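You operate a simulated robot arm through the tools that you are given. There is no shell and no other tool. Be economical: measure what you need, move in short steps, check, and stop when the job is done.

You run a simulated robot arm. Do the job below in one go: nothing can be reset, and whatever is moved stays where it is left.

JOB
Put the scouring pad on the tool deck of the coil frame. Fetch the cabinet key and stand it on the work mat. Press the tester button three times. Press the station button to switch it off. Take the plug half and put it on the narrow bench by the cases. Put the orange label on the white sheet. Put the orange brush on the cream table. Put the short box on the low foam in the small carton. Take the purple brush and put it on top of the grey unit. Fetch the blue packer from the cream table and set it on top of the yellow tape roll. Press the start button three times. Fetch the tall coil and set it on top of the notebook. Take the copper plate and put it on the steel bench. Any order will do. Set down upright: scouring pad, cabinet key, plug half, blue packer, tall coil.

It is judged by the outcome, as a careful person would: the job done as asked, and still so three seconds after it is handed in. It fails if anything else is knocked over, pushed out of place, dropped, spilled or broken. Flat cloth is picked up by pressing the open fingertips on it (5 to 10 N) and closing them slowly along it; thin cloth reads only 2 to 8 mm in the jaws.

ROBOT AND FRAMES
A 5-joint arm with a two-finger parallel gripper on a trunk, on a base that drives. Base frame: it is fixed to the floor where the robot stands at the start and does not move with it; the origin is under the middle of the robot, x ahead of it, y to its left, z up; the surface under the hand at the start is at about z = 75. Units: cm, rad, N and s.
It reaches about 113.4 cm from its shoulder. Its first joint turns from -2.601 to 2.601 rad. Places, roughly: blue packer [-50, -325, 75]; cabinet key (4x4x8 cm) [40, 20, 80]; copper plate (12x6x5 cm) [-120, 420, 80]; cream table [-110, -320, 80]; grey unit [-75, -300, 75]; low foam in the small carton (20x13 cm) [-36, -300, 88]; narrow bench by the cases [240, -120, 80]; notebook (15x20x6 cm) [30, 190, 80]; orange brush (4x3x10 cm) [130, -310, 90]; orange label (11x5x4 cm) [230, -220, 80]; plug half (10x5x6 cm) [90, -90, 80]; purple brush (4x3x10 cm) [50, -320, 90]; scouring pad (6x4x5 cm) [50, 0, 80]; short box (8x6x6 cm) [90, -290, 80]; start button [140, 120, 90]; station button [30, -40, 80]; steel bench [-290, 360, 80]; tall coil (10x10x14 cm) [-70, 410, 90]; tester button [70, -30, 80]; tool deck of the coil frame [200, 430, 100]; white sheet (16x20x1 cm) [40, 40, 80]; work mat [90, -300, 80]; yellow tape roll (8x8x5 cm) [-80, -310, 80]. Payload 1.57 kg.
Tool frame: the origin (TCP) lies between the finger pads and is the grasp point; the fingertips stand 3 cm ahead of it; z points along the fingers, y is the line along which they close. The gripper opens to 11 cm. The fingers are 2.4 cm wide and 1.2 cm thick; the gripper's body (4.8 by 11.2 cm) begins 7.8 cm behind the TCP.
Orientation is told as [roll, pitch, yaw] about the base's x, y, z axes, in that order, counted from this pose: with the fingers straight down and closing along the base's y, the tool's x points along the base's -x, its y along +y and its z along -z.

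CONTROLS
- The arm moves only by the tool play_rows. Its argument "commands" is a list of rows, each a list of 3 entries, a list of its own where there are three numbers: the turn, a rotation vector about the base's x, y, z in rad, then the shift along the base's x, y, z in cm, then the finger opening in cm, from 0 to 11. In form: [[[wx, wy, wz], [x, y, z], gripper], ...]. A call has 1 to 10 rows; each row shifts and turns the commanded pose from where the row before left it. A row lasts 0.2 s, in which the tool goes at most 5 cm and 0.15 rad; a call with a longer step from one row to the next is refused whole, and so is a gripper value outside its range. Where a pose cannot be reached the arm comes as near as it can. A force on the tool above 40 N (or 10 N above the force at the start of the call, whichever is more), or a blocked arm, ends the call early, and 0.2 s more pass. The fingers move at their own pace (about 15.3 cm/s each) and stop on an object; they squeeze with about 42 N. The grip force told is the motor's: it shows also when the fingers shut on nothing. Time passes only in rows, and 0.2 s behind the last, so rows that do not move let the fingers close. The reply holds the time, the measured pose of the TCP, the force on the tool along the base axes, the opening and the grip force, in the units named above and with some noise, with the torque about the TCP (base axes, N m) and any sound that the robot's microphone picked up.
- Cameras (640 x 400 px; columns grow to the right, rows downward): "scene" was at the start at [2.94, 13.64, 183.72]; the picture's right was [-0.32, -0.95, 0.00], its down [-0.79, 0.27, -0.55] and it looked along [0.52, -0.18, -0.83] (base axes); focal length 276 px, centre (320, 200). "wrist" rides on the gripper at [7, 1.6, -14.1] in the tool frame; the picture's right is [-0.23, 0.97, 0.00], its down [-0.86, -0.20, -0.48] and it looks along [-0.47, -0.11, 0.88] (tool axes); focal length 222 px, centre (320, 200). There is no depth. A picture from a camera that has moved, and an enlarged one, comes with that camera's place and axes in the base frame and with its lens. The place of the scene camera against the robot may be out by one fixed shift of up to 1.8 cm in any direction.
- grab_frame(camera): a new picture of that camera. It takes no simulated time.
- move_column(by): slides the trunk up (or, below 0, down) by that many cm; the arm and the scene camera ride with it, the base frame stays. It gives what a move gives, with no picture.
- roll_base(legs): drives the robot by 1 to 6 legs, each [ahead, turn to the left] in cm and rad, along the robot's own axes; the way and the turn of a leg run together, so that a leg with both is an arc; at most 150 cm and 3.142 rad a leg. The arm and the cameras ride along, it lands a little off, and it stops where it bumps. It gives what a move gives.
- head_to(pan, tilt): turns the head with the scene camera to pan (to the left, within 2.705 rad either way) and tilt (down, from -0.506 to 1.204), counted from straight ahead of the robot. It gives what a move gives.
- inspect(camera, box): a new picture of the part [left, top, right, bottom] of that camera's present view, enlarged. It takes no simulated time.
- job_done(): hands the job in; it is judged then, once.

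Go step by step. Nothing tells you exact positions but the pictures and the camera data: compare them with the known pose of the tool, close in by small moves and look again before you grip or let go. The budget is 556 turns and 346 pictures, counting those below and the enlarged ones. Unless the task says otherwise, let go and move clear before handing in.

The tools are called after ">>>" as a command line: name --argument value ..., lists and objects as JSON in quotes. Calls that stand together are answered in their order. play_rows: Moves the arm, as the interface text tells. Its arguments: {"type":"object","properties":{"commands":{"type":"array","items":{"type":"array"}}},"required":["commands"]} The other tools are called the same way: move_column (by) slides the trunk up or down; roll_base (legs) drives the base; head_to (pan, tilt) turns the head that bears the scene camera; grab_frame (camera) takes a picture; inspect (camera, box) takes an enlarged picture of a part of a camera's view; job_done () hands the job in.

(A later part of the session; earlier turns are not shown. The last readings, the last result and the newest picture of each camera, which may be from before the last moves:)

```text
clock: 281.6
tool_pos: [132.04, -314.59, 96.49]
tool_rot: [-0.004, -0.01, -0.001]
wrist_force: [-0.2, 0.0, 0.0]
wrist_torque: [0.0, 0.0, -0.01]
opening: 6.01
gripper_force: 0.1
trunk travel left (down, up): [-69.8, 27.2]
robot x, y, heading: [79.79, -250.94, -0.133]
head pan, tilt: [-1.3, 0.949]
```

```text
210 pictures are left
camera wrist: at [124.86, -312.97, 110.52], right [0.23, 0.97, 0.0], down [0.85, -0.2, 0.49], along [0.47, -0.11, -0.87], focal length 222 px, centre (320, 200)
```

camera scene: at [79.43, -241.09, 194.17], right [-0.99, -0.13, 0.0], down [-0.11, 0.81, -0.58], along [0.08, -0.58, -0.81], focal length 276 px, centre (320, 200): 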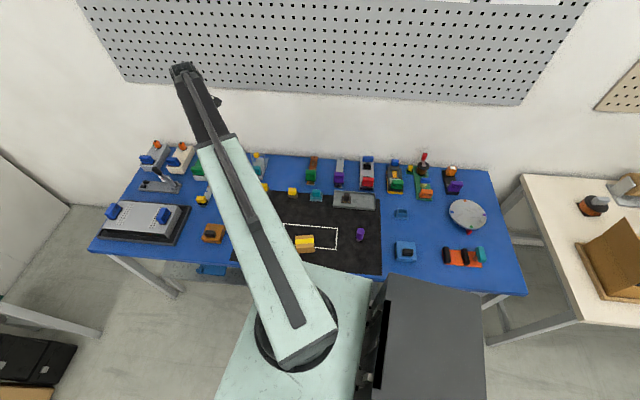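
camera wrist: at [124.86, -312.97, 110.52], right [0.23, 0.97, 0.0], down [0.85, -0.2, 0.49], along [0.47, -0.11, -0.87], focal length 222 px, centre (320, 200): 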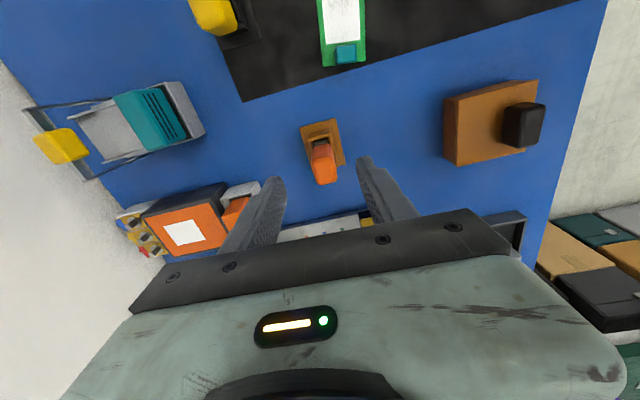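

>>> play_rows --commands '[[[0, 0, 0], [0.6, 0.2, 0], 6]]'

>>> move_column --by -8.5

>>> grab_frame --camera "wrist"

```text
clock: 282.0
tool_pos: [132.65, -314.5, 96.38]
tool_rot: [-0.003, -0.008, 0.0]
wrist_force: [-0.1, -0.6, -0.6]
wrist_torque: [0.01, -0.01, 0.0]
opening: 5.98
gripper_force: 0.0
trunk travel left (down, up): [-69.8, 27.2]
robot x, y, heading: [79.6, -250.98, -0.138]
head pan, tilt: [-1.3, 0.949]
```

```text
clock: 283.2
tool_pos: [132.66, -314.44, 87.89]
tool_rot: [-0.006, -0.008, -0.001]
wrist_force: [-0.3, -0.9, 0.1]
wrist_torque: [-0.02, 0.01, 0.0]
opening: 6.02
gripper_force: 0.2
trunk travel left (down, up): [-61.3, 35.7]
robot x, y, heading: [79.79, -250.66, -0.142]
head pan, tilt: [-1.3, 0.949]
```

```text
209 pictures are left
camera wrist: at [125.48, -312.83, 102.01], right [0.23, 0.97, 0.0], down [0.85, -0.2, 0.49], along [0.47, -0.11, -0.87], focal length 222 px, centre (320, 200)
```

wrist: 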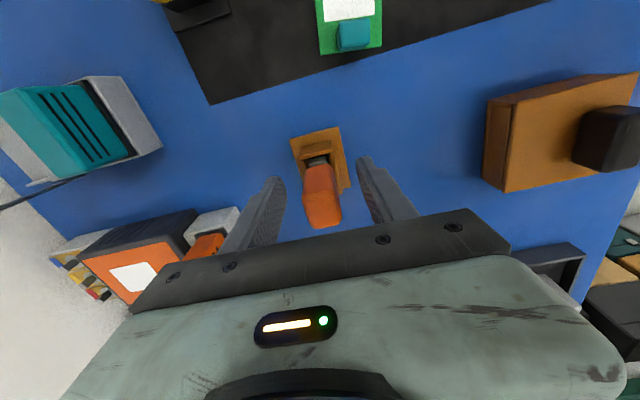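

Well placed; I close and lift out.

>>> play_rows --commands '[[[0, 0, 0], [0, 0.1, 0], 4.5], [[0, 0, 0], [0, 0, 0], 3], [[0, 0, 0], [0, 0, 0], 2], [[0, 0, 0], [0, 0, 0], 1], [[0, 0, 0], [0, 0, 0], 1]]'

>>> move_column --by 4

>>> grab_frame --camera "wrist"

```text
clock: 284.4
tool_pos: [132.61, -314.35, 87.89]
tool_rot: [-0.004, -0.01, 0.0]
wrist_force: [-0.6, 0.1, 0.6]
wrist_torque: [0.02, 0.0, 0.01]
opening: 2.31
gripper_force: 36.0
trunk travel left (down, up): [-61.3, 35.7]
robot x, y, heading: [80.01, -251.1, -0.137]
head pan, tilt: [-1.3, 0.949]
```

```text
clock: 285.2
tool_pos: [132.73, -314.43, 91.96]
tool_rot: [-0.004, -0.009, -0.002]
wrist_force: [0.4, -0.3, -1.1]
wrist_torque: [0.01, 0.0, -0.03]
opening: 2.35
gripper_force: 35.2
trunk travel left (down, up): [-65.3, 31.7]
robot x, y, heading: [79.91, -250.74, -0.132]
head pan, tilt: [-1.3, 0.949]
```

```text
208 pictures are left
camera wrist: at [125.51, -312.75, 106.01], right [0.23, 0.97, 0.0], down [0.85, -0.2, 0.49], along [0.47, -0.11, -0.87], focal length 222 px, centre (320, 200)
```

wrist: 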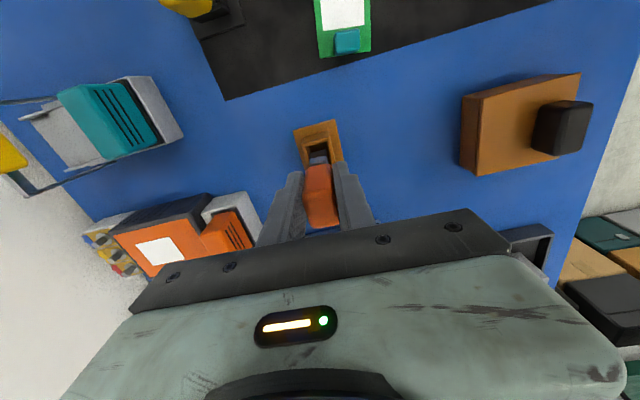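

The brush comes out cleanly. I raise it high and drive back toward the cream table.

>>> move_column --by 30

>>> roll_base --legs '[[-150, 0], [0, 0.27], [-73, 0], [0, -0.33], [49, 0], [0, 0.2]]'

>>> grab_frame --camera "scene"

```text
clock: 288.2
tool_pos: [132.77, -314.35, 121.94]
tool_rot: [-0.003, -0.007, -0.002]
wrist_force: [0.9, 0.2, -0.4]
wrist_torque: [-0.01, 0.0, 0.01]
opening: 2.3
gripper_force: 35.8
trunk travel left (down, up): [-95.3, 1.7]
robot x, y, heading: [80.1, -251.29, -0.135]
head pan, tilt: [-1.3, 0.949]
```

```text
clock: 304.4
tool_pos: [-30.52, -306.3, 121.97]
tool_rot: [-0.004, -0.007, 0.147]
wrist_force: [-1.0, 0.6, -1.1]
wrist_torque: [-0.01, 0.01, 0.0]
opening: 2.32
gripper_force: 35.6
trunk travel left (down, up): [-95.3, 1.7]
robot x, y, heading: [-92.35, -252.12, -0.002]
head pan, tilt: [-1.3, 0.949]
```

```text
207 pictures are left
camera scene: at [-93.91, -242.37, 193.67], right [-0.96, -0.27, 0.0], down [-0.22, 0.78, -0.58], along [0.16, -0.56, -0.81], focal length 276 px, centre (320, 200)
```

scene: 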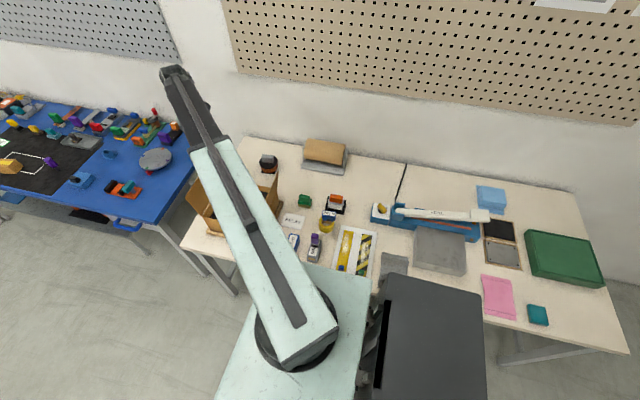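

I swing the brush over toward the free spot near (-96,-333), behind the tape dispenser.

>>> play_rows --commands '[[[0, 0, 0], [-4.37, -1.78, 0], 1], [[0, 0, 0], [-4.37, -1.78, 0], 1], [[0, 0, 0], [-4.37, -1.78, 0], 1], [[0, 0, 0], [-4.37, -1.78, 0], 1], [[0, 0, 0], [-4.37, -1.78, 0], 1], [[0, 0, 0], [-4.37, -1.78, 0], 1], [[0, 0, 0], [-4.37, -1.78, 0], 1], [[0, 0, 0], [-4.37, -1.78, 0], 1], [[0, 0, 0], [-4.37, -1.78, 0], 1], [[0, 0, 0], [-4.37, -1.78, 0], 1]]'

>>> play_rows --commands '[[[0, 0, 0], [-4.37, -1.78, 0], 1], [[0, 0, 0], [-4.37, -1.78, 0], 1], [[0, 0, 0], [-4.37, -1.78, 0], 1], [[0, 0, 0], [-4.37, -1.78, 0], 1]]'

>>> grab_frame --camera "wrist"

>>> grab_frame --camera "scene"

```text
clock: 306.6
tool_pos: [-74.41, -324.3, 121.88]
tool_rot: [-0.003, -0.007, 0.148]
wrist_force: [-0.7, 0.1, -0.5]
wrist_torque: [0.02, -0.06, -0.01]
opening: 2.31
gripper_force: 35.9
out of reach, approached as far as the arm can: row 10
trunk travel left (down, up): [-95.3, 1.7]
robot x, y, heading: [-92.29, -251.83, -0.003]
head pan, tilt: [-1.3, 0.949]
```

```text
clock: 307.6
tool_pos: [-91.96, -331.37, 122.01]
tool_rot: [-0.004, -0.009, 0.147]
wrist_force: [-0.9, 0.2, -0.3]
wrist_torque: [0.03, -0.03, 0.0]
opening: 2.32
gripper_force: 35.0
out of reach, approached as far as the arm can: row 2
trunk travel left (down, up): [-95.3, 1.7]
robot x, y, heading: [-92.04, -251.99, 0.002]
head pan, tilt: [-1.3, 0.949]
```

```text
206 pictures are left
camera wrist: at [-99.24, -330.95, 135.99], right [0.08, 1.0, 0.0], down [0.87, -0.07, 0.49], along [0.49, -0.04, -0.87], focal length 222 px, centre (320, 200)
```

wrist: 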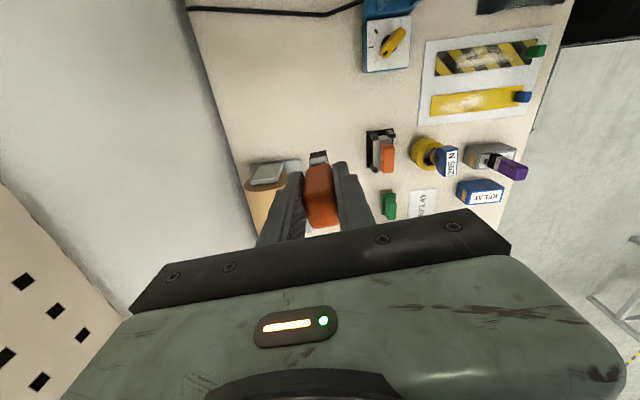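

```text
205 pictures are left
camera scene: at [-94.2, -242.47, 193.67], right [-0.96, -0.27, 0.0], down [-0.22, 0.78, -0.58], along [0.16, -0.56, -0.81], focal length 276 px, centre (320, 200)
```

scene: 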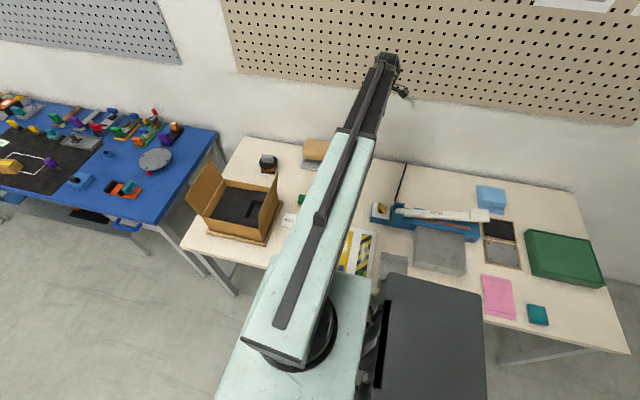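

The spot is free. I lower the brush there.

>>> play_rows --commands '[[[0, 0, 0], [-1.5, -0.6, 0], 1]]'

>>> move_column --by -30

>>> grab_frame --camera "wrist"

```text
clock: 308.1
tool_pos: [-93.33, -331.85, 121.89]
tool_rot: [-0.004, -0.008, 0.145]
wrist_force: [0.0, 0.3, -0.1]
wrist_torque: [0.0, -0.01, 0.01]
opening: 2.3
gripper_force: 36.1
trunk travel left (down, up): [-95.3, 1.7]
robot x, y, heading: [-92.05, -252.0, 0.003]
head pan, tilt: [-1.3, 0.949]
```

```text
clock: 311.1
tool_pos: [-93.35, -331.87, 91.88]
tool_rot: [-0.003, -0.006, 0.147]
wrist_force: [0.6, -0.9, -0.7]
wrist_torque: [0.03, 0.03, 0.04]
opening: 2.32
gripper_force: 36.1
trunk travel left (down, up): [-65.3, 31.7]
robot x, y, heading: [-92.25, -251.93, -0.002]
head pan, tilt: [-1.3, 0.949]
```

```text
204 pictures are left
camera wrist: at [-100.68, -331.39, 106.01], right [0.08, 1.0, 0.0], down [0.87, -0.07, 0.49], along [0.48, -0.04, -0.87], focal length 222 px, centre (320, 200)
```

wrist: 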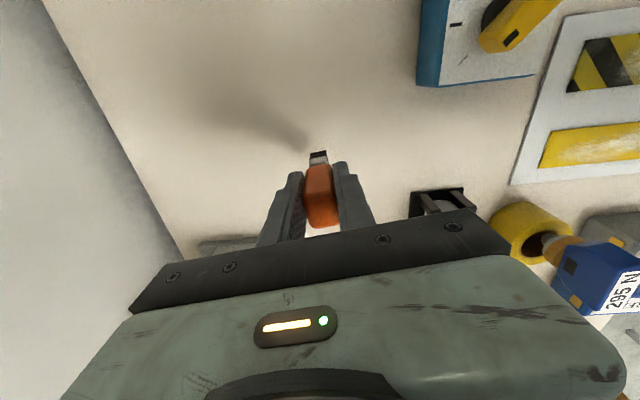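

>>> inspect --camera "wrist" --box '[460, 180, 640, 330]'

>>> move_column --by -3

```text
2.67 times, centred on (550, 255) of wrist
camera zoom: at [-100.68, -331.39, 106.01], right [0.08, 1.0, 0.0], down [0.87, -0.07, 0.49], along [0.48, -0.04, -0.87], focal length 592 px, centre (-293, 53)
```

zoom: 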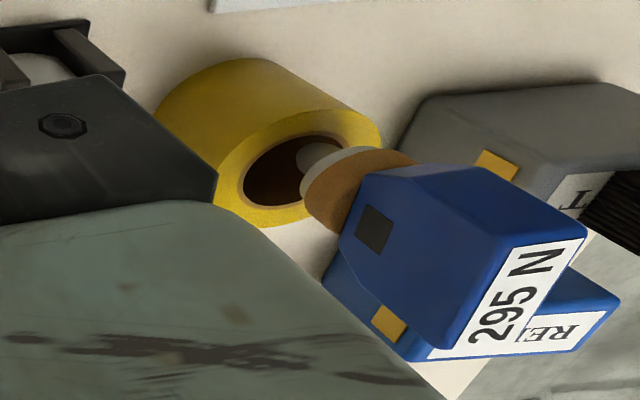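

```text
clock: 311.8
tool_pos: [-93.39, -331.98, 88.88]
tool_rot: [-0.004, -0.008, 0.146]
wrist_force: [-0.5, 0.3, -0.6]
wrist_torque: [0.0, 0.03, 0.01]
opening: 2.28
gripper_force: 35.6
trunk travel left (down, up): [-62.3, 34.7]
robot x, y, heading: [-92.38, -252.0, 0.005]
head pan, tilt: [-1.3, 0.949]
```

>>> move_column --by -0.7

```text
clock: 312.4
tool_pos: [-93.44, -331.99, 88.24]
tool_rot: [-0.004, -0.009, 0.147]
wrist_force: [-0.9, 0.2, -0.9]
wrist_torque: [0.05, 0.03, 0.04]
opening: 2.31
gripper_force: 35.1
trunk travel left (down, up): [-61.6, 35.4]
robot x, y, heading: [-92.27, -251.76, -0.0]
head pan, tilt: [-1.3, 0.949]
```

>>> move_column --by -0.7

```text
clock: 312.9
tool_pos: [-93.37, -331.9, 87.5]
tool_rot: [-0.005, -0.008, 0.147]
wrist_force: [0.2, 0.6, 1.7]
wrist_torque: [0.05, 0.02, -0.02]
opening: 2.32
gripper_force: 35.9
trunk travel left (down, up): [-60.9, 36.1]
robot x, y, heading: [-91.78, -251.6, 0.002]
head pan, tilt: [-1.3, 0.949]
```

>>> move_column --by -0.4

```text
clock: 313.4
tool_pos: [-93.4, -331.82, 87.32]
tool_rot: [-0.009, -0.008, 0.148]
wrist_force: [-0.5, -5.3, 24.4]
wrist_torque: [-0.28, -0.12, -0.03]
opening: 2.34
gripper_force: 35.2
trunk travel left (down, up): [-60.5, 36.5]
robot x, y, heading: [-92.3, -252.39, -0.0]
head pan, tilt: [-1.3, 0.949]
```

Contact with the table. I ease, release and rise.

>>> move_column --by 0.2

>>> play_rows --commands '[[[0, 0, 0], [0, 0, 0], 2.6], [[0, 0, 0], [0, 0, 0], 3.2], [[0, 0, 0], [0, 0, 0], 5], [[0, 0, 0], [0, 0, 0], 6]]'

>>> move_column --by 26

>>> grab_frame --camera "wrist"

```text
clock: 314.0
tool_pos: [-93.32, -332.02, 87.3]
tool_rot: [-0.002, -0.008, 0.145]
wrist_force: [0.0, -0.4, -0.7]
wrist_torque: [-0.01, -0.01, 0.02]
opening: 2.32
gripper_force: 35.5
trunk travel left (down, up): [-60.7, 36.3]
robot x, y, heading: [-92.44, -252.18, -0.004]
head pan, tilt: [-1.3, 0.949]
```

```text
clock: 315.0
tool_pos: [-93.34, -332.04, 87.42]
tool_rot: [-0.004, -0.008, 0.147]
wrist_force: [-0.1, -0.4, -0.6]
wrist_torque: [0.0, 0.02, -0.01]
opening: 5.99
gripper_force: 0.1
trunk travel left (down, up): [-60.7, 36.3]
robot x, y, heading: [-92.02, -251.8, -0.002]
head pan, tilt: [-1.3, 0.949]
```

```text
clock: 317.6
tool_pos: [-93.37, -331.95, 113.26]
tool_rot: [-0.002, -0.009, 0.147]
wrist_force: [1.3, -0.1, 0.3]
wrist_torque: [0.01, 0.03, 0.02]
opening: 6.0
gripper_force: 0.1
trunk travel left (down, up): [-86.7, 10.3]
robot x, y, heading: [-92.23, -251.77, -0.003]
head pan, tilt: [-1.3, 0.949]
```

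```text
202 pictures are left
camera wrist: at [-100.68, -331.39, 127.4], right [0.08, 1.0, 0.0], down [0.87, -0.07, 0.49], along [0.48, -0.04, -0.87], focal length 222 px, centre (320, 200)
```

wrist: 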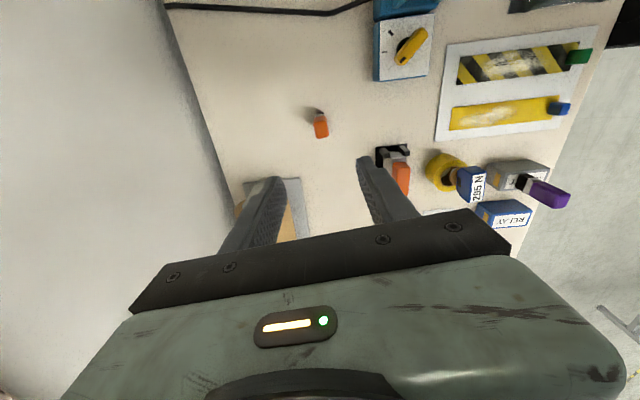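

The orange brush stands on the cream table. I check the packer on the roll from above.

>>> play_rows --commands '[[[0, 0, 0], [2.2, 4.3, 0], 6], [[0, 0, 0], [2.2, 4.3, 0], 6], [[0, 0, 0], [2.2, 4.3, 0], 6], [[0, 0, 0], [2.2, 4.3, 0], 6], [[0, 0, 0], [2.2, 4.3, 0], 6]]'

>>> inspect --camera "wrist" --box '[240, 60, 440, 200]'

>>> inspect --camera "scene" --box '[260, 160, 400, 290]'

```text
clock: 318.8
tool_pos: [-82.03, -310.33, 113.27]
tool_rot: [-0.003, -0.01, 0.147]
wrist_force: [0.0, 0.4, 0.0]
wrist_torque: [0.0, 0.03, -0.01]
opening: 5.96
gripper_force: 0.0
trunk travel left (down, up): [-86.7, 10.3]
robot x, y, heading: [-92.23, -252.18, 0.001]
head pan, tilt: [-1.3, 0.949]
```

```text
2.86 times, centred on (340, 130) of wrist
camera zoom: at [-89.4, -309.8, 127.43], right [0.08, 1.0, 0.0], down [0.87, -0.07, 0.49], along [0.48, -0.04, -0.87], focal length 635 px, centre (263, 400)
```

zoom: 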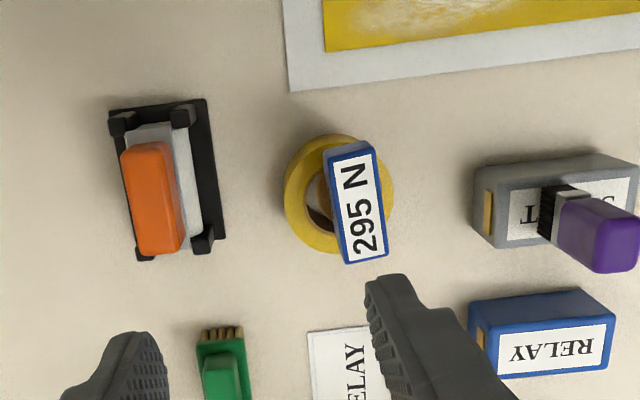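

```text
3.08 times, centred on (330, 225) of scene
camera zoom: at [-94.08, -242.37, 185.06], right [-0.96, -0.27, 0.0], down [-0.22, 0.78, -0.58], along [0.16, -0.56, -0.81], focal length 849 px, centre (289, 123)
```

zoom: 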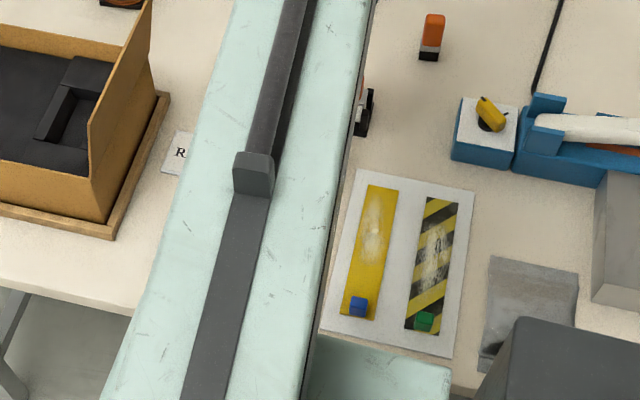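

The packer is well centred on the roll. Now for the short box: I raise the trunk and drive to the mat, keeping farther off this time.

>>> move_column --by 9

>>> roll_base --legs '[[60, 0.5], [0, -0.48], [130, 0]]'

>>> grab_frame --camera "wrist"

```text
clock: 320.1
tool_pos: [-82.08, -310.52, 122.37]
tool_rot: [-0.004, -0.008, 0.146]
wrist_force: [-1.1, -0.6, 0.1]
wrist_torque: [0.0, 0.0, 0.01]
opening: 6.0
gripper_force: 0.1
trunk travel left (down, up): [-95.7, 1.3]
robot x, y, heading: [-91.76, -252.02, -0.0]
head pan, tilt: [-1.3, 0.949]
```

```text
clock: 331.0
tool_pos: [106.16, -293.15, 122.34]
tool_rot: [-0.004, -0.008, 0.161]
wrist_force: [0.2, 0.2, -0.8]
wrist_torque: [0.01, -0.02, 0.03]
opening: 6.0
gripper_force: 0.0
trunk travel left (down, up): [-95.7, 1.3]
robot x, y, heading: [95.03, -234.84, 0.011]
head pan, tilt: [-1.3, 0.949]
```

```text
199 pictures are left
camera wrist: at [98.86, -292.68, 136.41], right [0.07, 1.0, 0.0], down [0.87, -0.06, 0.49], along [0.49, -0.04, -0.87], focal length 222 px, centre (320, 200)
```

wrist: 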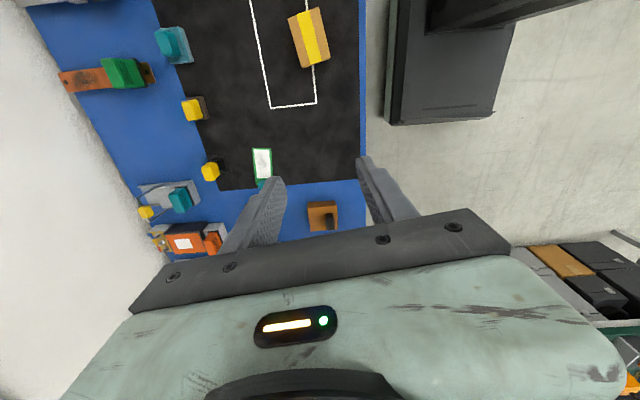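

The box is at about (92.6,-294.4). I move above it.

>>> play_rows --commands '[[[0, 0, 0], [-4.5, -0.4, 0], 9], [[0, 0, 0], [-4.5, -0.4, 0], 9], [[0, 0, 0], [-4.5, -0.4, 0], 9]]'

>>> move_column --by -18

>>> grab_frame --camera "wrist"

```text
clock: 331.8
tool_pos: [92.77, -294.36, 122.31]
tool_rot: [-0.004, -0.008, 0.161]
wrist_force: [-0.1, -0.3, 0.2]
wrist_torque: [0.03, 0.01, 0.0]
opening: 9.01
gripper_force: 0.0
trunk travel left (down, up): [-95.7, 1.3]
robot x, y, heading: [95.46, -234.89, 0.003]
head pan, tilt: [-1.3, 0.949]
```

```text
clock: 333.8
tool_pos: [92.94, -294.4, 104.45]
tool_rot: [-0.003, -0.01, 0.158]
wrist_force: [-0.3, 0.2, 0.3]
wrist_torque: [-0.02, 0.0, -0.03]
opening: 9.0
gripper_force: 0.1
trunk travel left (down, up): [-77.7, 19.3]
robot x, y, heading: [95.42, -234.88, 0.009]
head pan, tilt: [-1.3, 0.949]
```

```text
198 pictures are left
camera wrist: at [85.63, -293.93, 118.42], right [0.07, 1.0, 0.0], down [0.87, -0.06, 0.49], along [0.49, -0.04, -0.87], focal length 222 px, centre (320, 200)
```

wrist: 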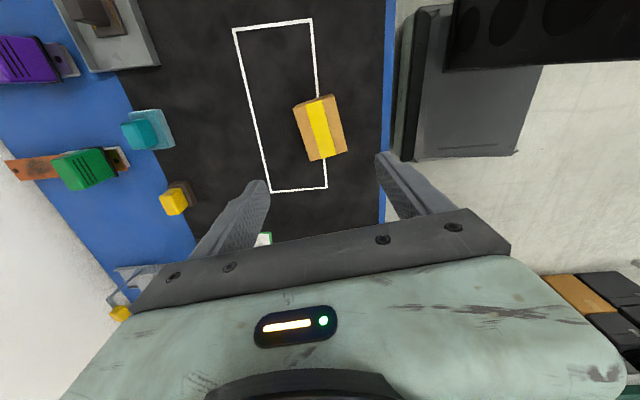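

>>> play_rows --commands '[[[0, 0, 0], [-0.5, -0.2, 0], 9]]'

>>> move_column --by -15

>>> grab_frame --camera "wrist"

```text
clock: 334.2
tool_pos: [92.46, -294.6, 104.28]
tool_rot: [-0.002, -0.009, 0.16]
wrist_force: [0.5, 0.2, -0.2]
wrist_torque: [0.0, -0.01, 0.01]
opening: 9.01
gripper_force: 0.1
trunk travel left (down, up): [-77.7, 19.3]
robot x, y, heading: [95.19, -234.91, 0.012]
head pan, tilt: [-1.3, 0.949]
```

```text
clock: 335.9
tool_pos: [92.4, -294.63, 89.35]
tool_rot: [-0.003, -0.008, 0.16]
wrist_force: [-0.2, 0.3, -0.5]
wrist_torque: [0.0, 0.03, -0.04]
opening: 9.0
gripper_force: 0.1
trunk travel left (down, up): [-62.7, 34.3]
robot x, y, heading: [94.87, -234.83, 0.009]
head pan, tilt: [-1.3, 0.949]
```

```text
197 pictures are left
camera wrist: at [85.16, -294.11, 103.41], right [0.07, 1.0, 0.0], down [0.87, -0.06, 0.49], along [0.49, -0.04, -0.87], focal length 222 px, centre (320, 200)
```

wrist: 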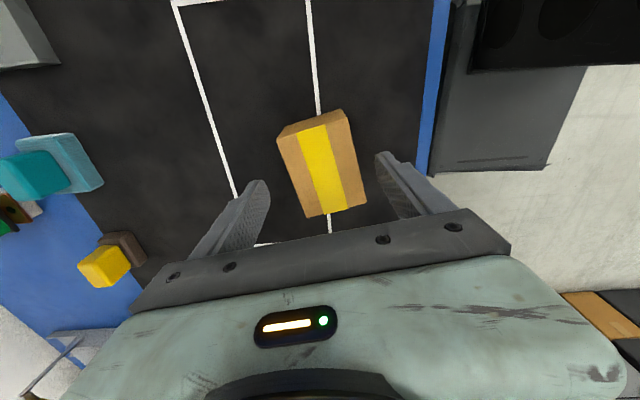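

Centred; I lower to 84 and grip.

>>> move_column --by -5.3

>>> play_rows --commands '[[[0, 0, 0], [0, 0, 0], 7], [[0, 0, 0], [0, 0, 0], 6], [[0, 0, 0], [0, 0, 0], 5], [[0, 0, 0], [0, 0, 0], 4], [[0, 0, 0], [0, 0, 0], 4]]'

>>> move_column --by 5

>>> grab_frame --camera "wrist"

```text
clock: 336.9
tool_pos: [92.58, -294.56, 84.07]
tool_rot: [-0.002, -0.01, 0.16]
wrist_force: [0.3, 0.1, 0.2]
wrist_torque: [0.03, -0.02, 0.01]
opening: 9.02
gripper_force: 0.1
trunk travel left (down, up): [-57.4, 39.6]
robot x, y, heading: [94.81, -235.04, 0.005]
head pan, tilt: [-1.3, 0.949]
```

```text
clock: 338.1
tool_pos: [92.47, -294.52, 84.17]
tool_rot: [-0.003, -0.008, 0.161]
wrist_force: [-0.2, -0.3, 2.3]
wrist_torque: [0.14, 0.03, 0.14]
opening: 6.02
gripper_force: 41.9
trunk travel left (down, up): [-57.4, 39.6]
robot x, y, heading: [95.52, -234.9, 0.007]
head pan, tilt: [-1.3, 0.949]
```

```text
clock: 339.0
tool_pos: [92.4, -294.55, 89.1]
tool_rot: [-0.005, -0.008, 0.16]
wrist_force: [-0.1, -0.2, -2.6]
wrist_torque: [-0.03, -0.02, -0.01]
opening: 6.02
gripper_force: 41.4
trunk travel left (down, up): [-62.4, 34.6]
robot x, y, heading: [95.39, -235.03, 0.008]
head pan, tilt: [-1.3, 0.949]
```

```text
196 pictures are left
camera wrist: at [85.16, -294.12, 103.11], right [0.07, 1.0, 0.0], down [0.87, -0.06, 0.49], along [0.49, -0.04, -0.87], focal length 222 px, centre (320, 200)
```

wrist: 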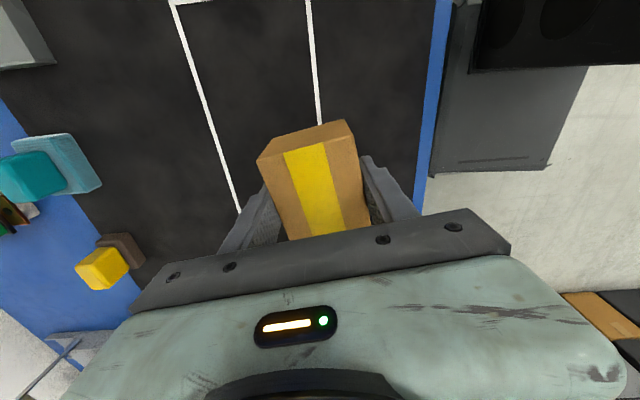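

The box is held. I lift high and reverse to stand before the carton.

>>> move_column --by 33

>>> roll_base --legs '[[-129, 0.03]]'

>>> grab_frame --camera "wrist"

>>> grab_frame --camera "scene"

```text
clock: 342.2
tool_pos: [92.37, -294.58, 122.11]
tool_rot: [-0.002, -0.009, 0.16]
wrist_force: [0.2, 0.6, -1.5]
wrist_torque: [-0.02, 0.01, 0.03]
opening: 5.98
gripper_force: 41.7
trunk travel left (down, up): [-95.4, 1.6]
robot x, y, heading: [95.49, -234.6, 0.006]
head pan, tilt: [-1.3, 0.949]
```

```text
clock: 348.8
tool_pos: [-35.7, -298.7, 122.09]
tool_rot: [-0.004, -0.007, 0.204]
wrist_force: [1.0, -0.3, -1.2]
wrist_torque: [-0.01, 0.0, 0.01]
opening: 5.93
gripper_force: 42.0
trunk travel left (down, up): [-95.4, 1.6]
robot x, y, heading: [-35.7, -238.95, 0.051]
head pan, tilt: [-1.3, 0.949]
```

```text
195 pictures are left
camera wrist: at [-42.99, -298.57, 136.1], right [0.03, 1.0, 0.0], down [0.87, -0.02, 0.49], along [0.49, -0.01, -0.87], focal length 222 px, centre (320, 200)
```

wrist: 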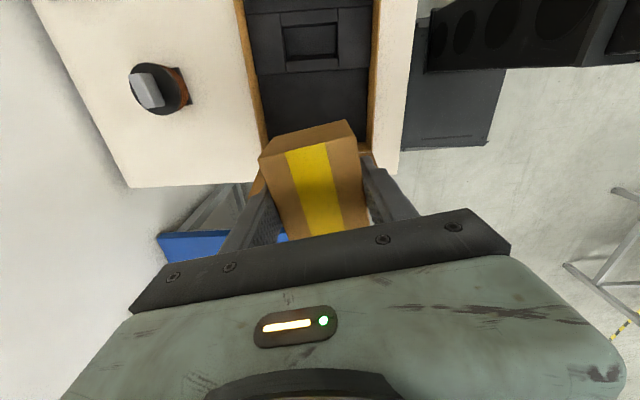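

```text
194 pictures are left
camera scene: at [-37.87, -229.54, 193.76], right [-0.95, -0.32, 0.0], down [-0.26, 0.77, -0.58], along [0.18, -0.55, -0.81], focal length 276 px, centre (320, 200)
```

scene: 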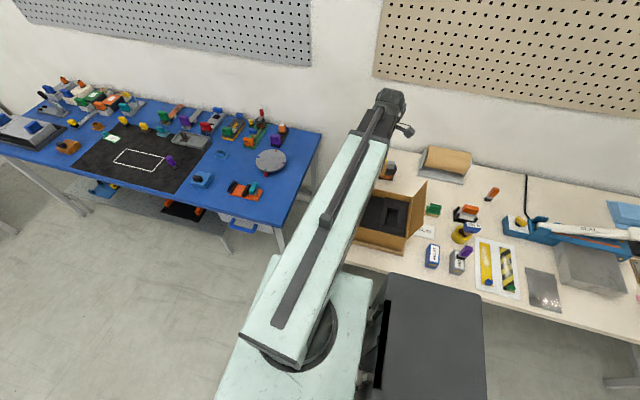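

The low foam spans about x -44..-30, y -311..-289. I align the box over its centre (-37,-300) and lower.

>>> play_rows --commands '[[[0, 0, -0.1], [-0.7, -0.7, 0], 4], [[0, 0, -0.1], [-0.6, -0.6, 0], 4]]'

>>> move_column --by -17

>>> grab_frame --camera "wrist"

>>> inspect --camera "scene" --box '[320, 70, 480, 270]'

```text
clock: 349.4
tool_pos: [-36.89, -299.93, 121.99]
tool_rot: [-0.003, -0.007, 0.002]
wrist_force: [0.3, -0.1, -3.0]
wrist_torque: [0.01, -0.01, 0.0]
opening: 5.93
gripper_force: 42.0
trunk travel left (down, up): [-95.4, 1.6]
robot x, y, heading: [-35.45, -239.24, 0.052]
head pan, tilt: [-1.3, 0.949]
```

```text
clock: 351.3
tool_pos: [-36.87, -299.93, 104.97]
tool_rot: [-0.003, -0.009, 0.004]
wrist_force: [-0.2, -0.5, -1.6]
wrist_torque: [0.02, -0.02, 0.0]
opening: 5.93
gripper_force: 42.0
trunk travel left (down, up): [-78.4, 18.6]
robot x, y, heading: [-35.54, -238.87, 0.054]
head pan, tilt: [-1.3, 0.949]
```

```text
193 pictures are left
camera wrist: at [-43.99, -298.3, 119.11], right [0.22, 0.97, 0.0], down [0.85, -0.19, 0.49], along [0.47, -0.11, -0.87], focal length 222 px, centre (320, 200)
```

wrist: 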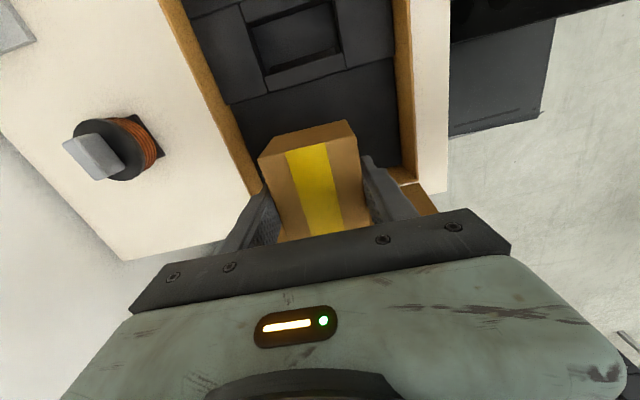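

```text
2.00 times, centred on (400, 170) of scene
camera zoom: at [-37.84, -229.53, 176.77], right [-0.95, -0.32, 0.0], down [-0.26, 0.77, -0.58], along [0.18, -0.55, -0.81], focal length 552 px, centre (160, 260)
```

zoom: 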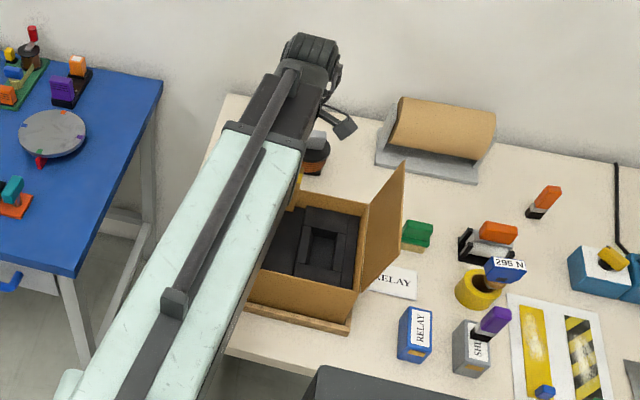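

Placement is central. I lower into the carton.

>>> move_column --by -9

>>> grab_frame --camera "wrist"

```text
clock: 352.6
tool_pos: [-36.83, -299.97, 96.14]
tool_rot: [-0.004, -0.008, 0.003]
wrist_force: [0.1, -0.3, -1.7]
wrist_torque: [-0.04, -0.01, 0.02]
opening: 5.98
gripper_force: 42.7
trunk travel left (down, up): [-69.4, 27.6]
robot x, y, heading: [-35.29, -239.28, 0.048]
head pan, tilt: [-1.3, 0.949]
```

```text
191 pictures are left
camera wrist: at [-43.99, -298.3, 110.11], right [0.22, 0.97, 0.0], down [0.85, -0.19, 0.49], along [0.47, -0.11, -0.87], focal length 222 px, centre (320, 200)
```

wrist: 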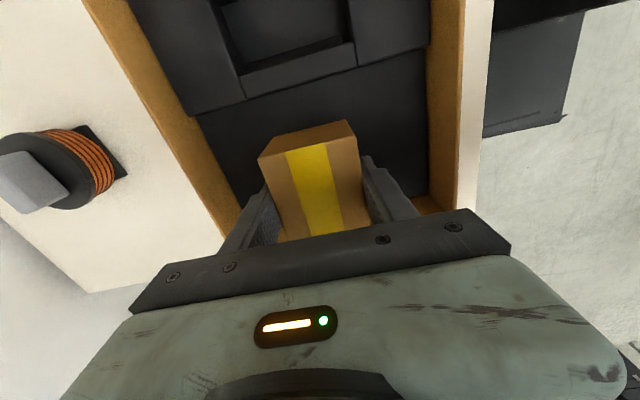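

>>> move_column --by -2

>>> move_column --by -1

```text
clock: 353.2
tool_pos: [-36.82, -299.87, 93.99]
tool_rot: [-0.003, -0.008, 0.004]
wrist_force: [0.1, 0.8, -1.9]
wrist_torque: [0.01, 0.02, 0.01]
opening: 5.96
gripper_force: 41.4
trunk travel left (down, up): [-67.4, 29.6]
robot x, y, heading: [-35.41, -238.88, 0.053]
head pan, tilt: [-1.3, 0.949]
```

```text
clock: 353.8
tool_pos: [-36.76, -299.91, 93.05]
tool_rot: [-0.003, -0.008, 0.003]
wrist_force: [1.1, -0.3, -2.5]
wrist_torque: [0.01, -0.01, -0.02]
opening: 6.0
gripper_force: 42.4
trunk travel left (down, up): [-66.4, 30.6]
robot x, y, heading: [-35.63, -239.04, 0.049]
head pan, tilt: [-1.3, 0.949]
```

>>> move_column --by -1

>>> grab_frame --camera "wrist"

```text
clock: 354.4
tool_pos: [-36.79, -299.9, 92.17]
tool_rot: [-0.005, -0.009, 0.003]
wrist_force: [-0.3, -4.5, 30.1]
wrist_torque: [0.71, 0.0, 0.03]
opening: 5.93
gripper_force: 41.4
trunk travel left (down, up): [-65.4, 31.6]
robot x, y, heading: [-35.37, -239.21, 0.048]
head pan, tilt: [-1.3, 0.949]
```

```text
190 pictures are left
camera wrist: at [-43.99, -298.17, 106.22], right [0.22, 0.97, 0.0], down [0.85, -0.19, 0.49], along [0.47, -0.11, -0.87], focal length 222 px, centre (320, 200)
```

wrist: 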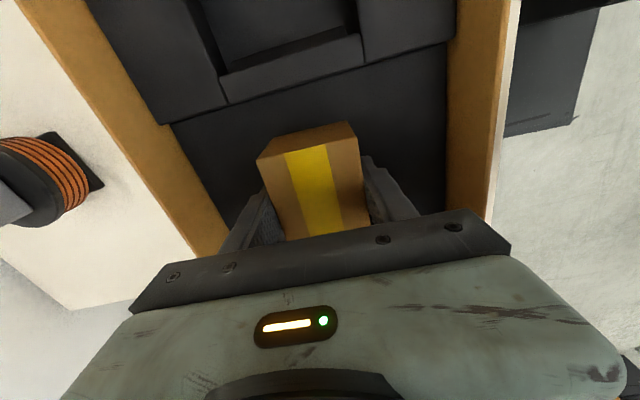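

It rests on the low foam. I release and rise.

>>> move_column --by 0.15

>>> play_rows --commands '[[[0, 0, 0], [0, 0, 0], 6.3], [[0, 0, 0], [0, 0, 0], 7], [[0, 0, 0], [0, 0, 0], 8], [[0, 0, 0], [0, 0, 0], 8]]'

>>> move_column --by 30

>>> grab_frame --camera "wrist"

```text
clock: 354.9
tool_pos: [-36.92, -299.83, 92.24]
tool_rot: [-0.004, -0.009, 0.006]
wrist_force: [-0.9, 0.7, -1.7]
wrist_torque: [-0.03, -0.02, -0.02]
opening: 5.95
gripper_force: 42.0
trunk travel left (down, up): [-65.5, 31.5]
robot x, y, heading: [-35.11, -239.06, 0.049]
head pan, tilt: [-1.3, 0.949]
```

```text
clock: 355.9
tool_pos: [-36.88, -299.96, 92.26]
tool_rot: [-0.002, -0.008, 0.004]
wrist_force: [0.0, 0.3, -0.5]
wrist_torque: [0.0, -0.01, 0.01]
opening: 8.0
gripper_force: 0.0
trunk travel left (down, up): [-65.5, 31.5]
robot x, y, heading: [-35.27, -239.04, 0.051]
head pan, tilt: [-1.3, 0.949]
```

```text
clock: 358.9
tool_pos: [-36.84, -299.98, 122.24]
tool_rot: [-0.002, -0.007, 0.004]
wrist_force: [-0.3, -0.4, -0.2]
wrist_torque: [-0.02, 0.0, 0.01]
opening: 7.99
gripper_force: 0.3
trunk travel left (down, up): [-95.5, 1.5]
robot x, y, heading: [-35.07, -238.89, 0.049]
head pan, tilt: [-1.3, 0.949]
```

```text
189 pictures are left
camera wrist: at [-43.99, -298.29, 136.26], right [0.22, 0.97, 0.0], down [0.85, -0.19, 0.49], along [0.47, -0.11, -0.87], focal length 222 px, centre (320, 200)
```

wrist: 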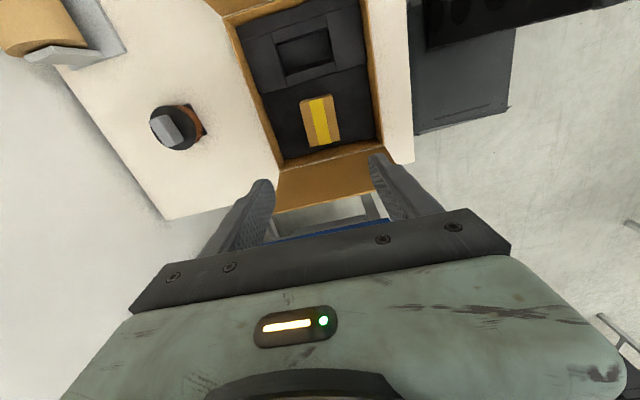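

The short box is in the carton. Next is the scouring pad on the main bench; I drive back there.

>>> roll_base --legs '[[70, 0.9]]'

>>> roll_base --legs '[[0, 1.35]]'

```text
clock: 362.7
tool_pos: [70.11, -245.8, 122.24]
tool_rot: [-0.001, -0.01, 0.903]
wrist_force: [0.3, 0.6, -0.3]
wrist_torque: [-0.03, 0.02, 0.0]
opening: 8.01
gripper_force: 0.1
trunk travel left (down, up): [-95.5, 1.5]
robot x, y, heading: [23.45, -207.49, 0.955]
head pan, tilt: [-1.3, 0.949]
cut short: leg 1
```

```text
clock: 366.5
tool_pos: [70.64, -169.31, 122.3]
tool_rot: [-0.003, -0.01, 2.274]
wrist_force: [-0.7, -0.4, -0.2]
wrist_torque: [0.02, -0.05, 0.0]
opening: 8.03
gripper_force: 0.0
trunk travel left (down, up): [-95.5, 1.5]
robot x, y, heading: [21.12, -209.24, 2.327]
head pan, tilt: [-1.3, 0.949]
```

The first leg was cut short, so I check whether anything at the tables was bumped.

>>> head_to --pan 2.3 --tilt 0.6

>>> grab_frame --camera "scene"

>>> head_to --pan 1.5 --tilt 0.6

>>> grab_frame --camera "scene"

```text
clock: 369.5
tool_pos: [70.71, -169.2, 122.14]
tool_rot: [-0.003, -0.008, 2.272]
wrist_force: [-0.1, -0.6, -0.7]
wrist_torque: [-0.01, -0.02, 0.01]
opening: 8.01
gripper_force: 0.1
trunk travel left (down, up): [-95.5, 1.5]
robot x, y, heading: [21.24, -209.22, 2.325]
head pan, tilt: [2.3, 0.6]
```

```text
188 pictures are left
camera scene: at [11.86, -233.45, 196.75], right [-1.0, 0.09, 0.0], down [0.05, 0.56, -0.83], along [-0.07, -0.82, -0.56], focal length 276 px, centre (320, 200)
```

scene: 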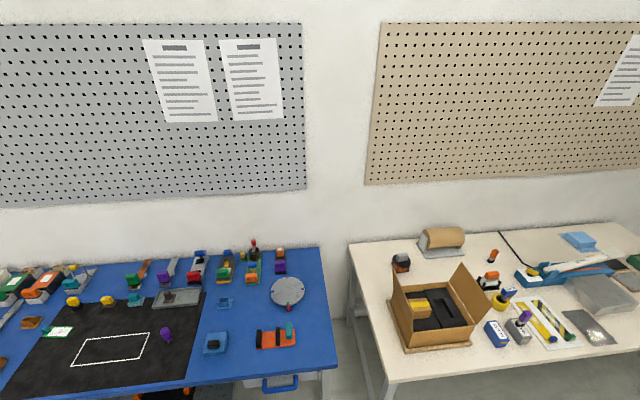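

```text
clock: 370.6
tool_pos: [70.72, -169.3, 122.2]
tool_rot: [-0.004, -0.008, 2.272]
wrist_force: [0.6, -0.3, 0.5]
wrist_torque: [0.01, 0.03, 0.0]
opening: 8.0
gripper_force: 0.0
trunk travel left (down, up): [-95.5, 1.5]
robot x, y, heading: [21.1, -209.34, 2.322]
head pan, tilt: [1.499, 0.6]
```

```text
187 pictures are left
camera scene: at [5.77, -230.24, 196.76], right [-0.63, 0.77, 0.0], down [0.44, 0.36, -0.83], along [-0.64, -0.52, -0.56], focal length 276 px, centre (320, 200)
```

scene: 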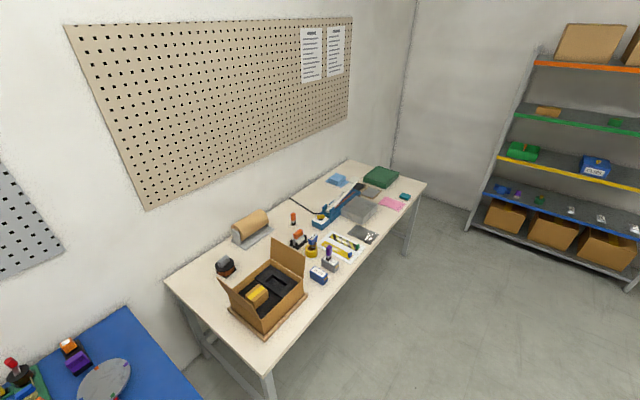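

Everything still stands. I continue to the main bench.

>>> roll_base --legs '[[92, 0], [0, -0.9], [122, 0], [0, 0.08]]'

>>> head_to --pan -0.9 --tilt 0.95

>>> grab_frame --camera "scene"

>>> grab_frame --camera "wrist"

```text
clock: 383.8
tool_pos: [37.77, -30.6, 122.31]
tool_rot: [-0.003, -0.01, 1.476]
wrist_force: [-0.2, -0.4, -0.7]
wrist_torque: [0.02, -0.01, -0.01]
opening: 8.0
gripper_force: 0.1
trunk travel left (down, up): [-95.5, 1.5]
robot x, y, heading: [-25.9, -22.84, 1.52]
head pan, tilt: [1.499, 0.6]
```

```text
clock: 386.0
tool_pos: [37.75, -30.51, 122.27]
tool_rot: [-0.005, -0.01, 1.476]
wrist_force: [-0.3, 0.0, 0.2]
wrist_torque: [-0.02, 0.02, -0.03]
opening: 7.99
gripper_force: 0.0
trunk travel left (down, up): [-95.5, 1.5]
robot x, y, heading: [-26.05, -23.18, 1.518]
head pan, tilt: [-0.901, 0.949]
```

```text
186 pictures are left
camera scene: at [-36.48, -22.87, 193.92], right [0.58, -0.81, 0.0], down [-0.66, -0.47, -0.58], along [0.47, 0.34, -0.81], focal length 276 px, centre (320, 200)
```

scene: 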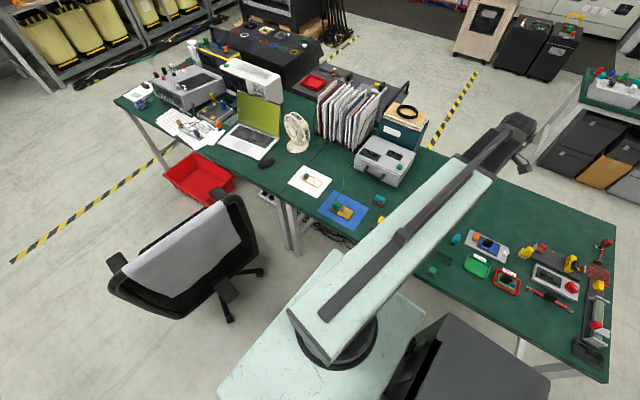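

```text
185 pictures are left
camera wrist: at [35.39, -37.53, 136.26], right [-0.95, 0.32, 0.0], down [0.28, 0.83, 0.49], along [0.16, 0.46, -0.87], focal length 222 px, centre (320, 200)
```

wrist: 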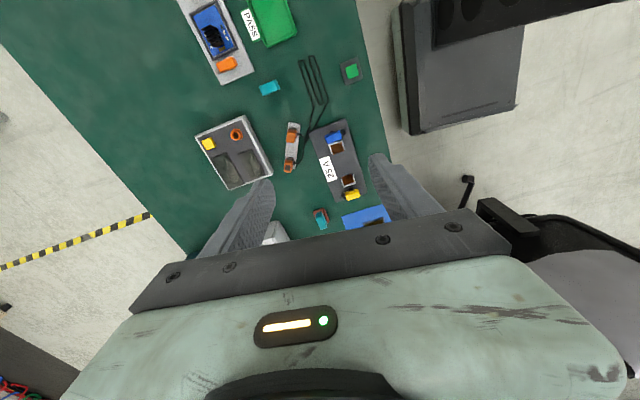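

The pad is near (48.3,0). I move above it and lower for a look.

>>> play_rows --commands '[[[0, 0, 0], [1.5, 4.36, 0], 8], [[0, 0, 0], [1.5, 4.36, 0], 8], [[0, 0, 0], [1.5, 4.36, 0], 8], [[0, 0, 0], [1.5, 4.36, 0], 8], [[0, 0, 0], [1.5, 4.36, 0], 8], [[0, 0, 0], [1.5, 4.36, 0], 8], [[0, 0, 0], [1.5, 4.36, 0], 8]]'

>>> move_column --by -22

>>> grab_frame --camera "wrist"

```text
clock: 387.6
tool_pos: [48.5, -0.01, 122.14]
tool_rot: [-0.004, -0.008, 1.473]
wrist_force: [-0.4, 0.0, 0.1]
wrist_torque: [-0.01, -0.01, -0.03]
opening: 8.0
gripper_force: 0.0
trunk travel left (down, up): [-95.5, 1.5]
robot x, y, heading: [-25.85, -22.85, 1.522]
head pan, tilt: [-0.901, 0.949]
```

```text
clock: 390.0
tool_pos: [48.53, 0.06, 100.1]
tool_rot: [-0.005, -0.009, 1.476]
wrist_force: [0.0, -0.3, -0.5]
wrist_torque: [-0.02, -0.01, -0.02]
opening: 7.99
gripper_force: 0.0
trunk travel left (down, up): [-73.5, 23.5]
robot x, y, heading: [-25.82, -22.96, 1.523]
head pan, tilt: [-0.901, 0.949]
```

```text
184 pictures are left
camera wrist: at [46.09, -7.07, 114.27], right [-0.95, 0.32, 0.0], down [0.28, 0.83, 0.49], along [0.16, 0.46, -0.87], focal length 222 px, centre (320, 200)
```

wrist: 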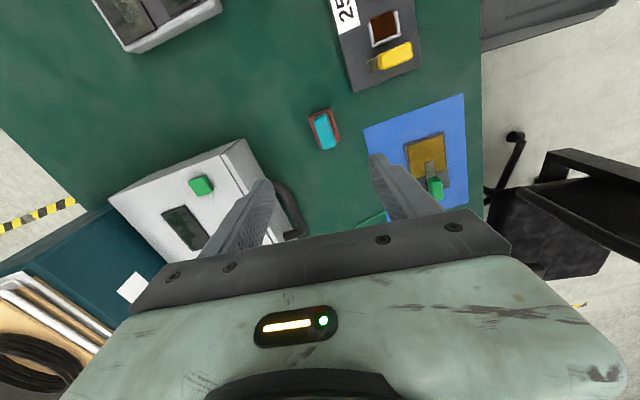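

>>> inspect --camera "wrist" --box '[280, 90, 370, 170]'

```text
5.00 times, centred on (325, 130) of wrist
camera zoom: at [46.09, -7.07, 114.27], right [-0.95, 0.32, 0.0], down [0.28, 0.83, 0.49], along [0.16, 0.46, -0.87], focal length 1111 px, centre (295, 550)
```

zoom: 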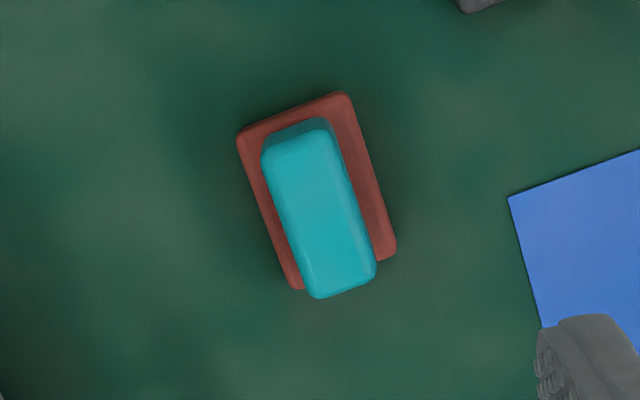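

The pad lies along y with centre (48,0.4). I align to close along x and lower.

>>> play_rows --commands '[[[0, 0, 0.095], [-0.5, 0.3, 0], 6]]'

>>> move_column --by -14

>>> grab_frame --camera "wrist"

```text
clock: 390.4
tool_pos: [47.94, 0.23, 100.2]
tool_rot: [-0.005, -0.008, 1.57]
wrist_force: [0.0, 0.5, 0.4]
wrist_torque: [-0.03, -0.04, -0.01]
opening: 6.0
gripper_force: 0.0
trunk travel left (down, up): [-73.5, 23.5]
robot x, y, heading: [-25.74, -23.06, 1.519]
head pan, tilt: [-0.901, 0.949]
```

```text
clock: 392.0
tool_pos: [47.9, 0.22, 86.22]
tool_rot: [-0.001, -0.009, 1.571]
wrist_force: [0.7, 0.3, 0.3]
wrist_torque: [0.02, 0.01, -0.01]
opening: 6.0
gripper_force: 0.0
trunk travel left (down, up): [-59.5, 37.5]
robot x, y, heading: [-25.74, -23.34, 1.523]
head pan, tilt: [-0.901, 0.949]
```

```text
182 pictures are left
camera wrist: at [46.21, -6.95, 100.27], right [-0.97, 0.23, 0.0], down [0.2, 0.85, 0.49], along [0.11, 0.47, -0.87], focal length 222 px, centre (320, 200)
```

wrist: 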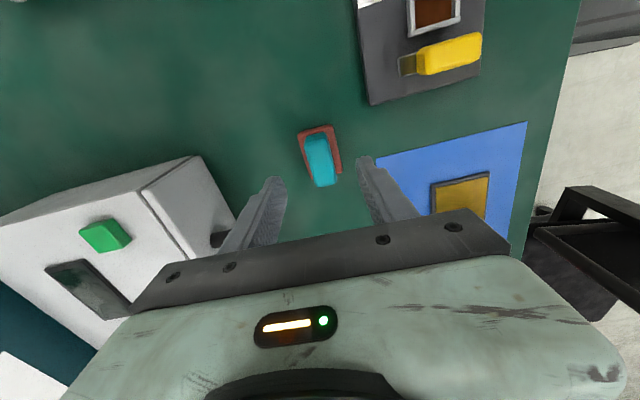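

>>> move_column --by -6.5

>>> play_rows --commands '[[[0, 0, 0], [0, 0, 0], 4], [[0, 0, 0], [0, 0, 0], 3], [[0, 0, 0], [0, 0, 0], 1.5], [[0, 0, 0], [0, 0, 0], 1], [[0, 0, 0], [0, 0, 0], 1]]'

>>> move_column --by 5

>>> grab_frame --camera "wrist"

```text
clock: 393.1
tool_pos: [48.02, 0.19, 79.77]
tool_rot: [-0.005, -0.008, 1.571]
wrist_force: [0.0, 0.7, 0.2]
wrist_torque: [0.01, 0.02, 0.04]
opening: 5.97
gripper_force: 0.0
trunk travel left (down, up): [-53.0, 44.0]
robot x, y, heading: [-25.62, -22.63, 1.515]
head pan, tilt: [-0.901, 0.949]
```

```text
clock: 394.3
tool_pos: [47.94, 0.09, 79.67]
tool_rot: [-0.003, -0.009, 1.571]
wrist_force: [0.4, 0.3, 0.8]
wrist_torque: [0.05, 0.03, -0.02]
opening: 2.32
gripper_force: 35.1
trunk travel left (down, up): [-53.0, 44.0]
robot x, y, heading: [-25.68, -23.09, 1.517]
head pan, tilt: [-0.901, 0.949]
```

```text
clock: 395.2
tool_pos: [47.91, 0.22, 84.78]
tool_rot: [-0.004, -0.011, 1.57]
wrist_force: [-0.1, -0.3, -0.1]
wrist_torque: [-0.03, -0.01, 0.01]
opening: 2.3
gripper_force: 35.0
trunk travel left (down, up): [-58.0, 39.0]
robot x, y, heading: [-25.64, -22.92, 1.518]
head pan, tilt: [-0.901, 0.949]
```

```text
181 pictures are left
camera wrist: at [46.22, -6.95, 98.76], right [-0.97, 0.23, 0.0], down [0.2, 0.85, 0.49], along [0.11, 0.47, -0.87], focal length 222 px, centre (320, 200)
```

wrist: 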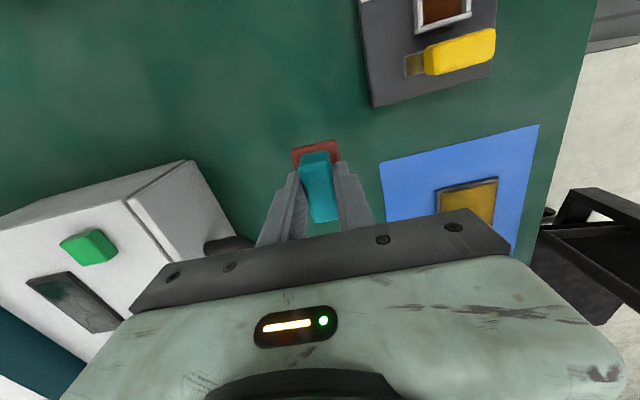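

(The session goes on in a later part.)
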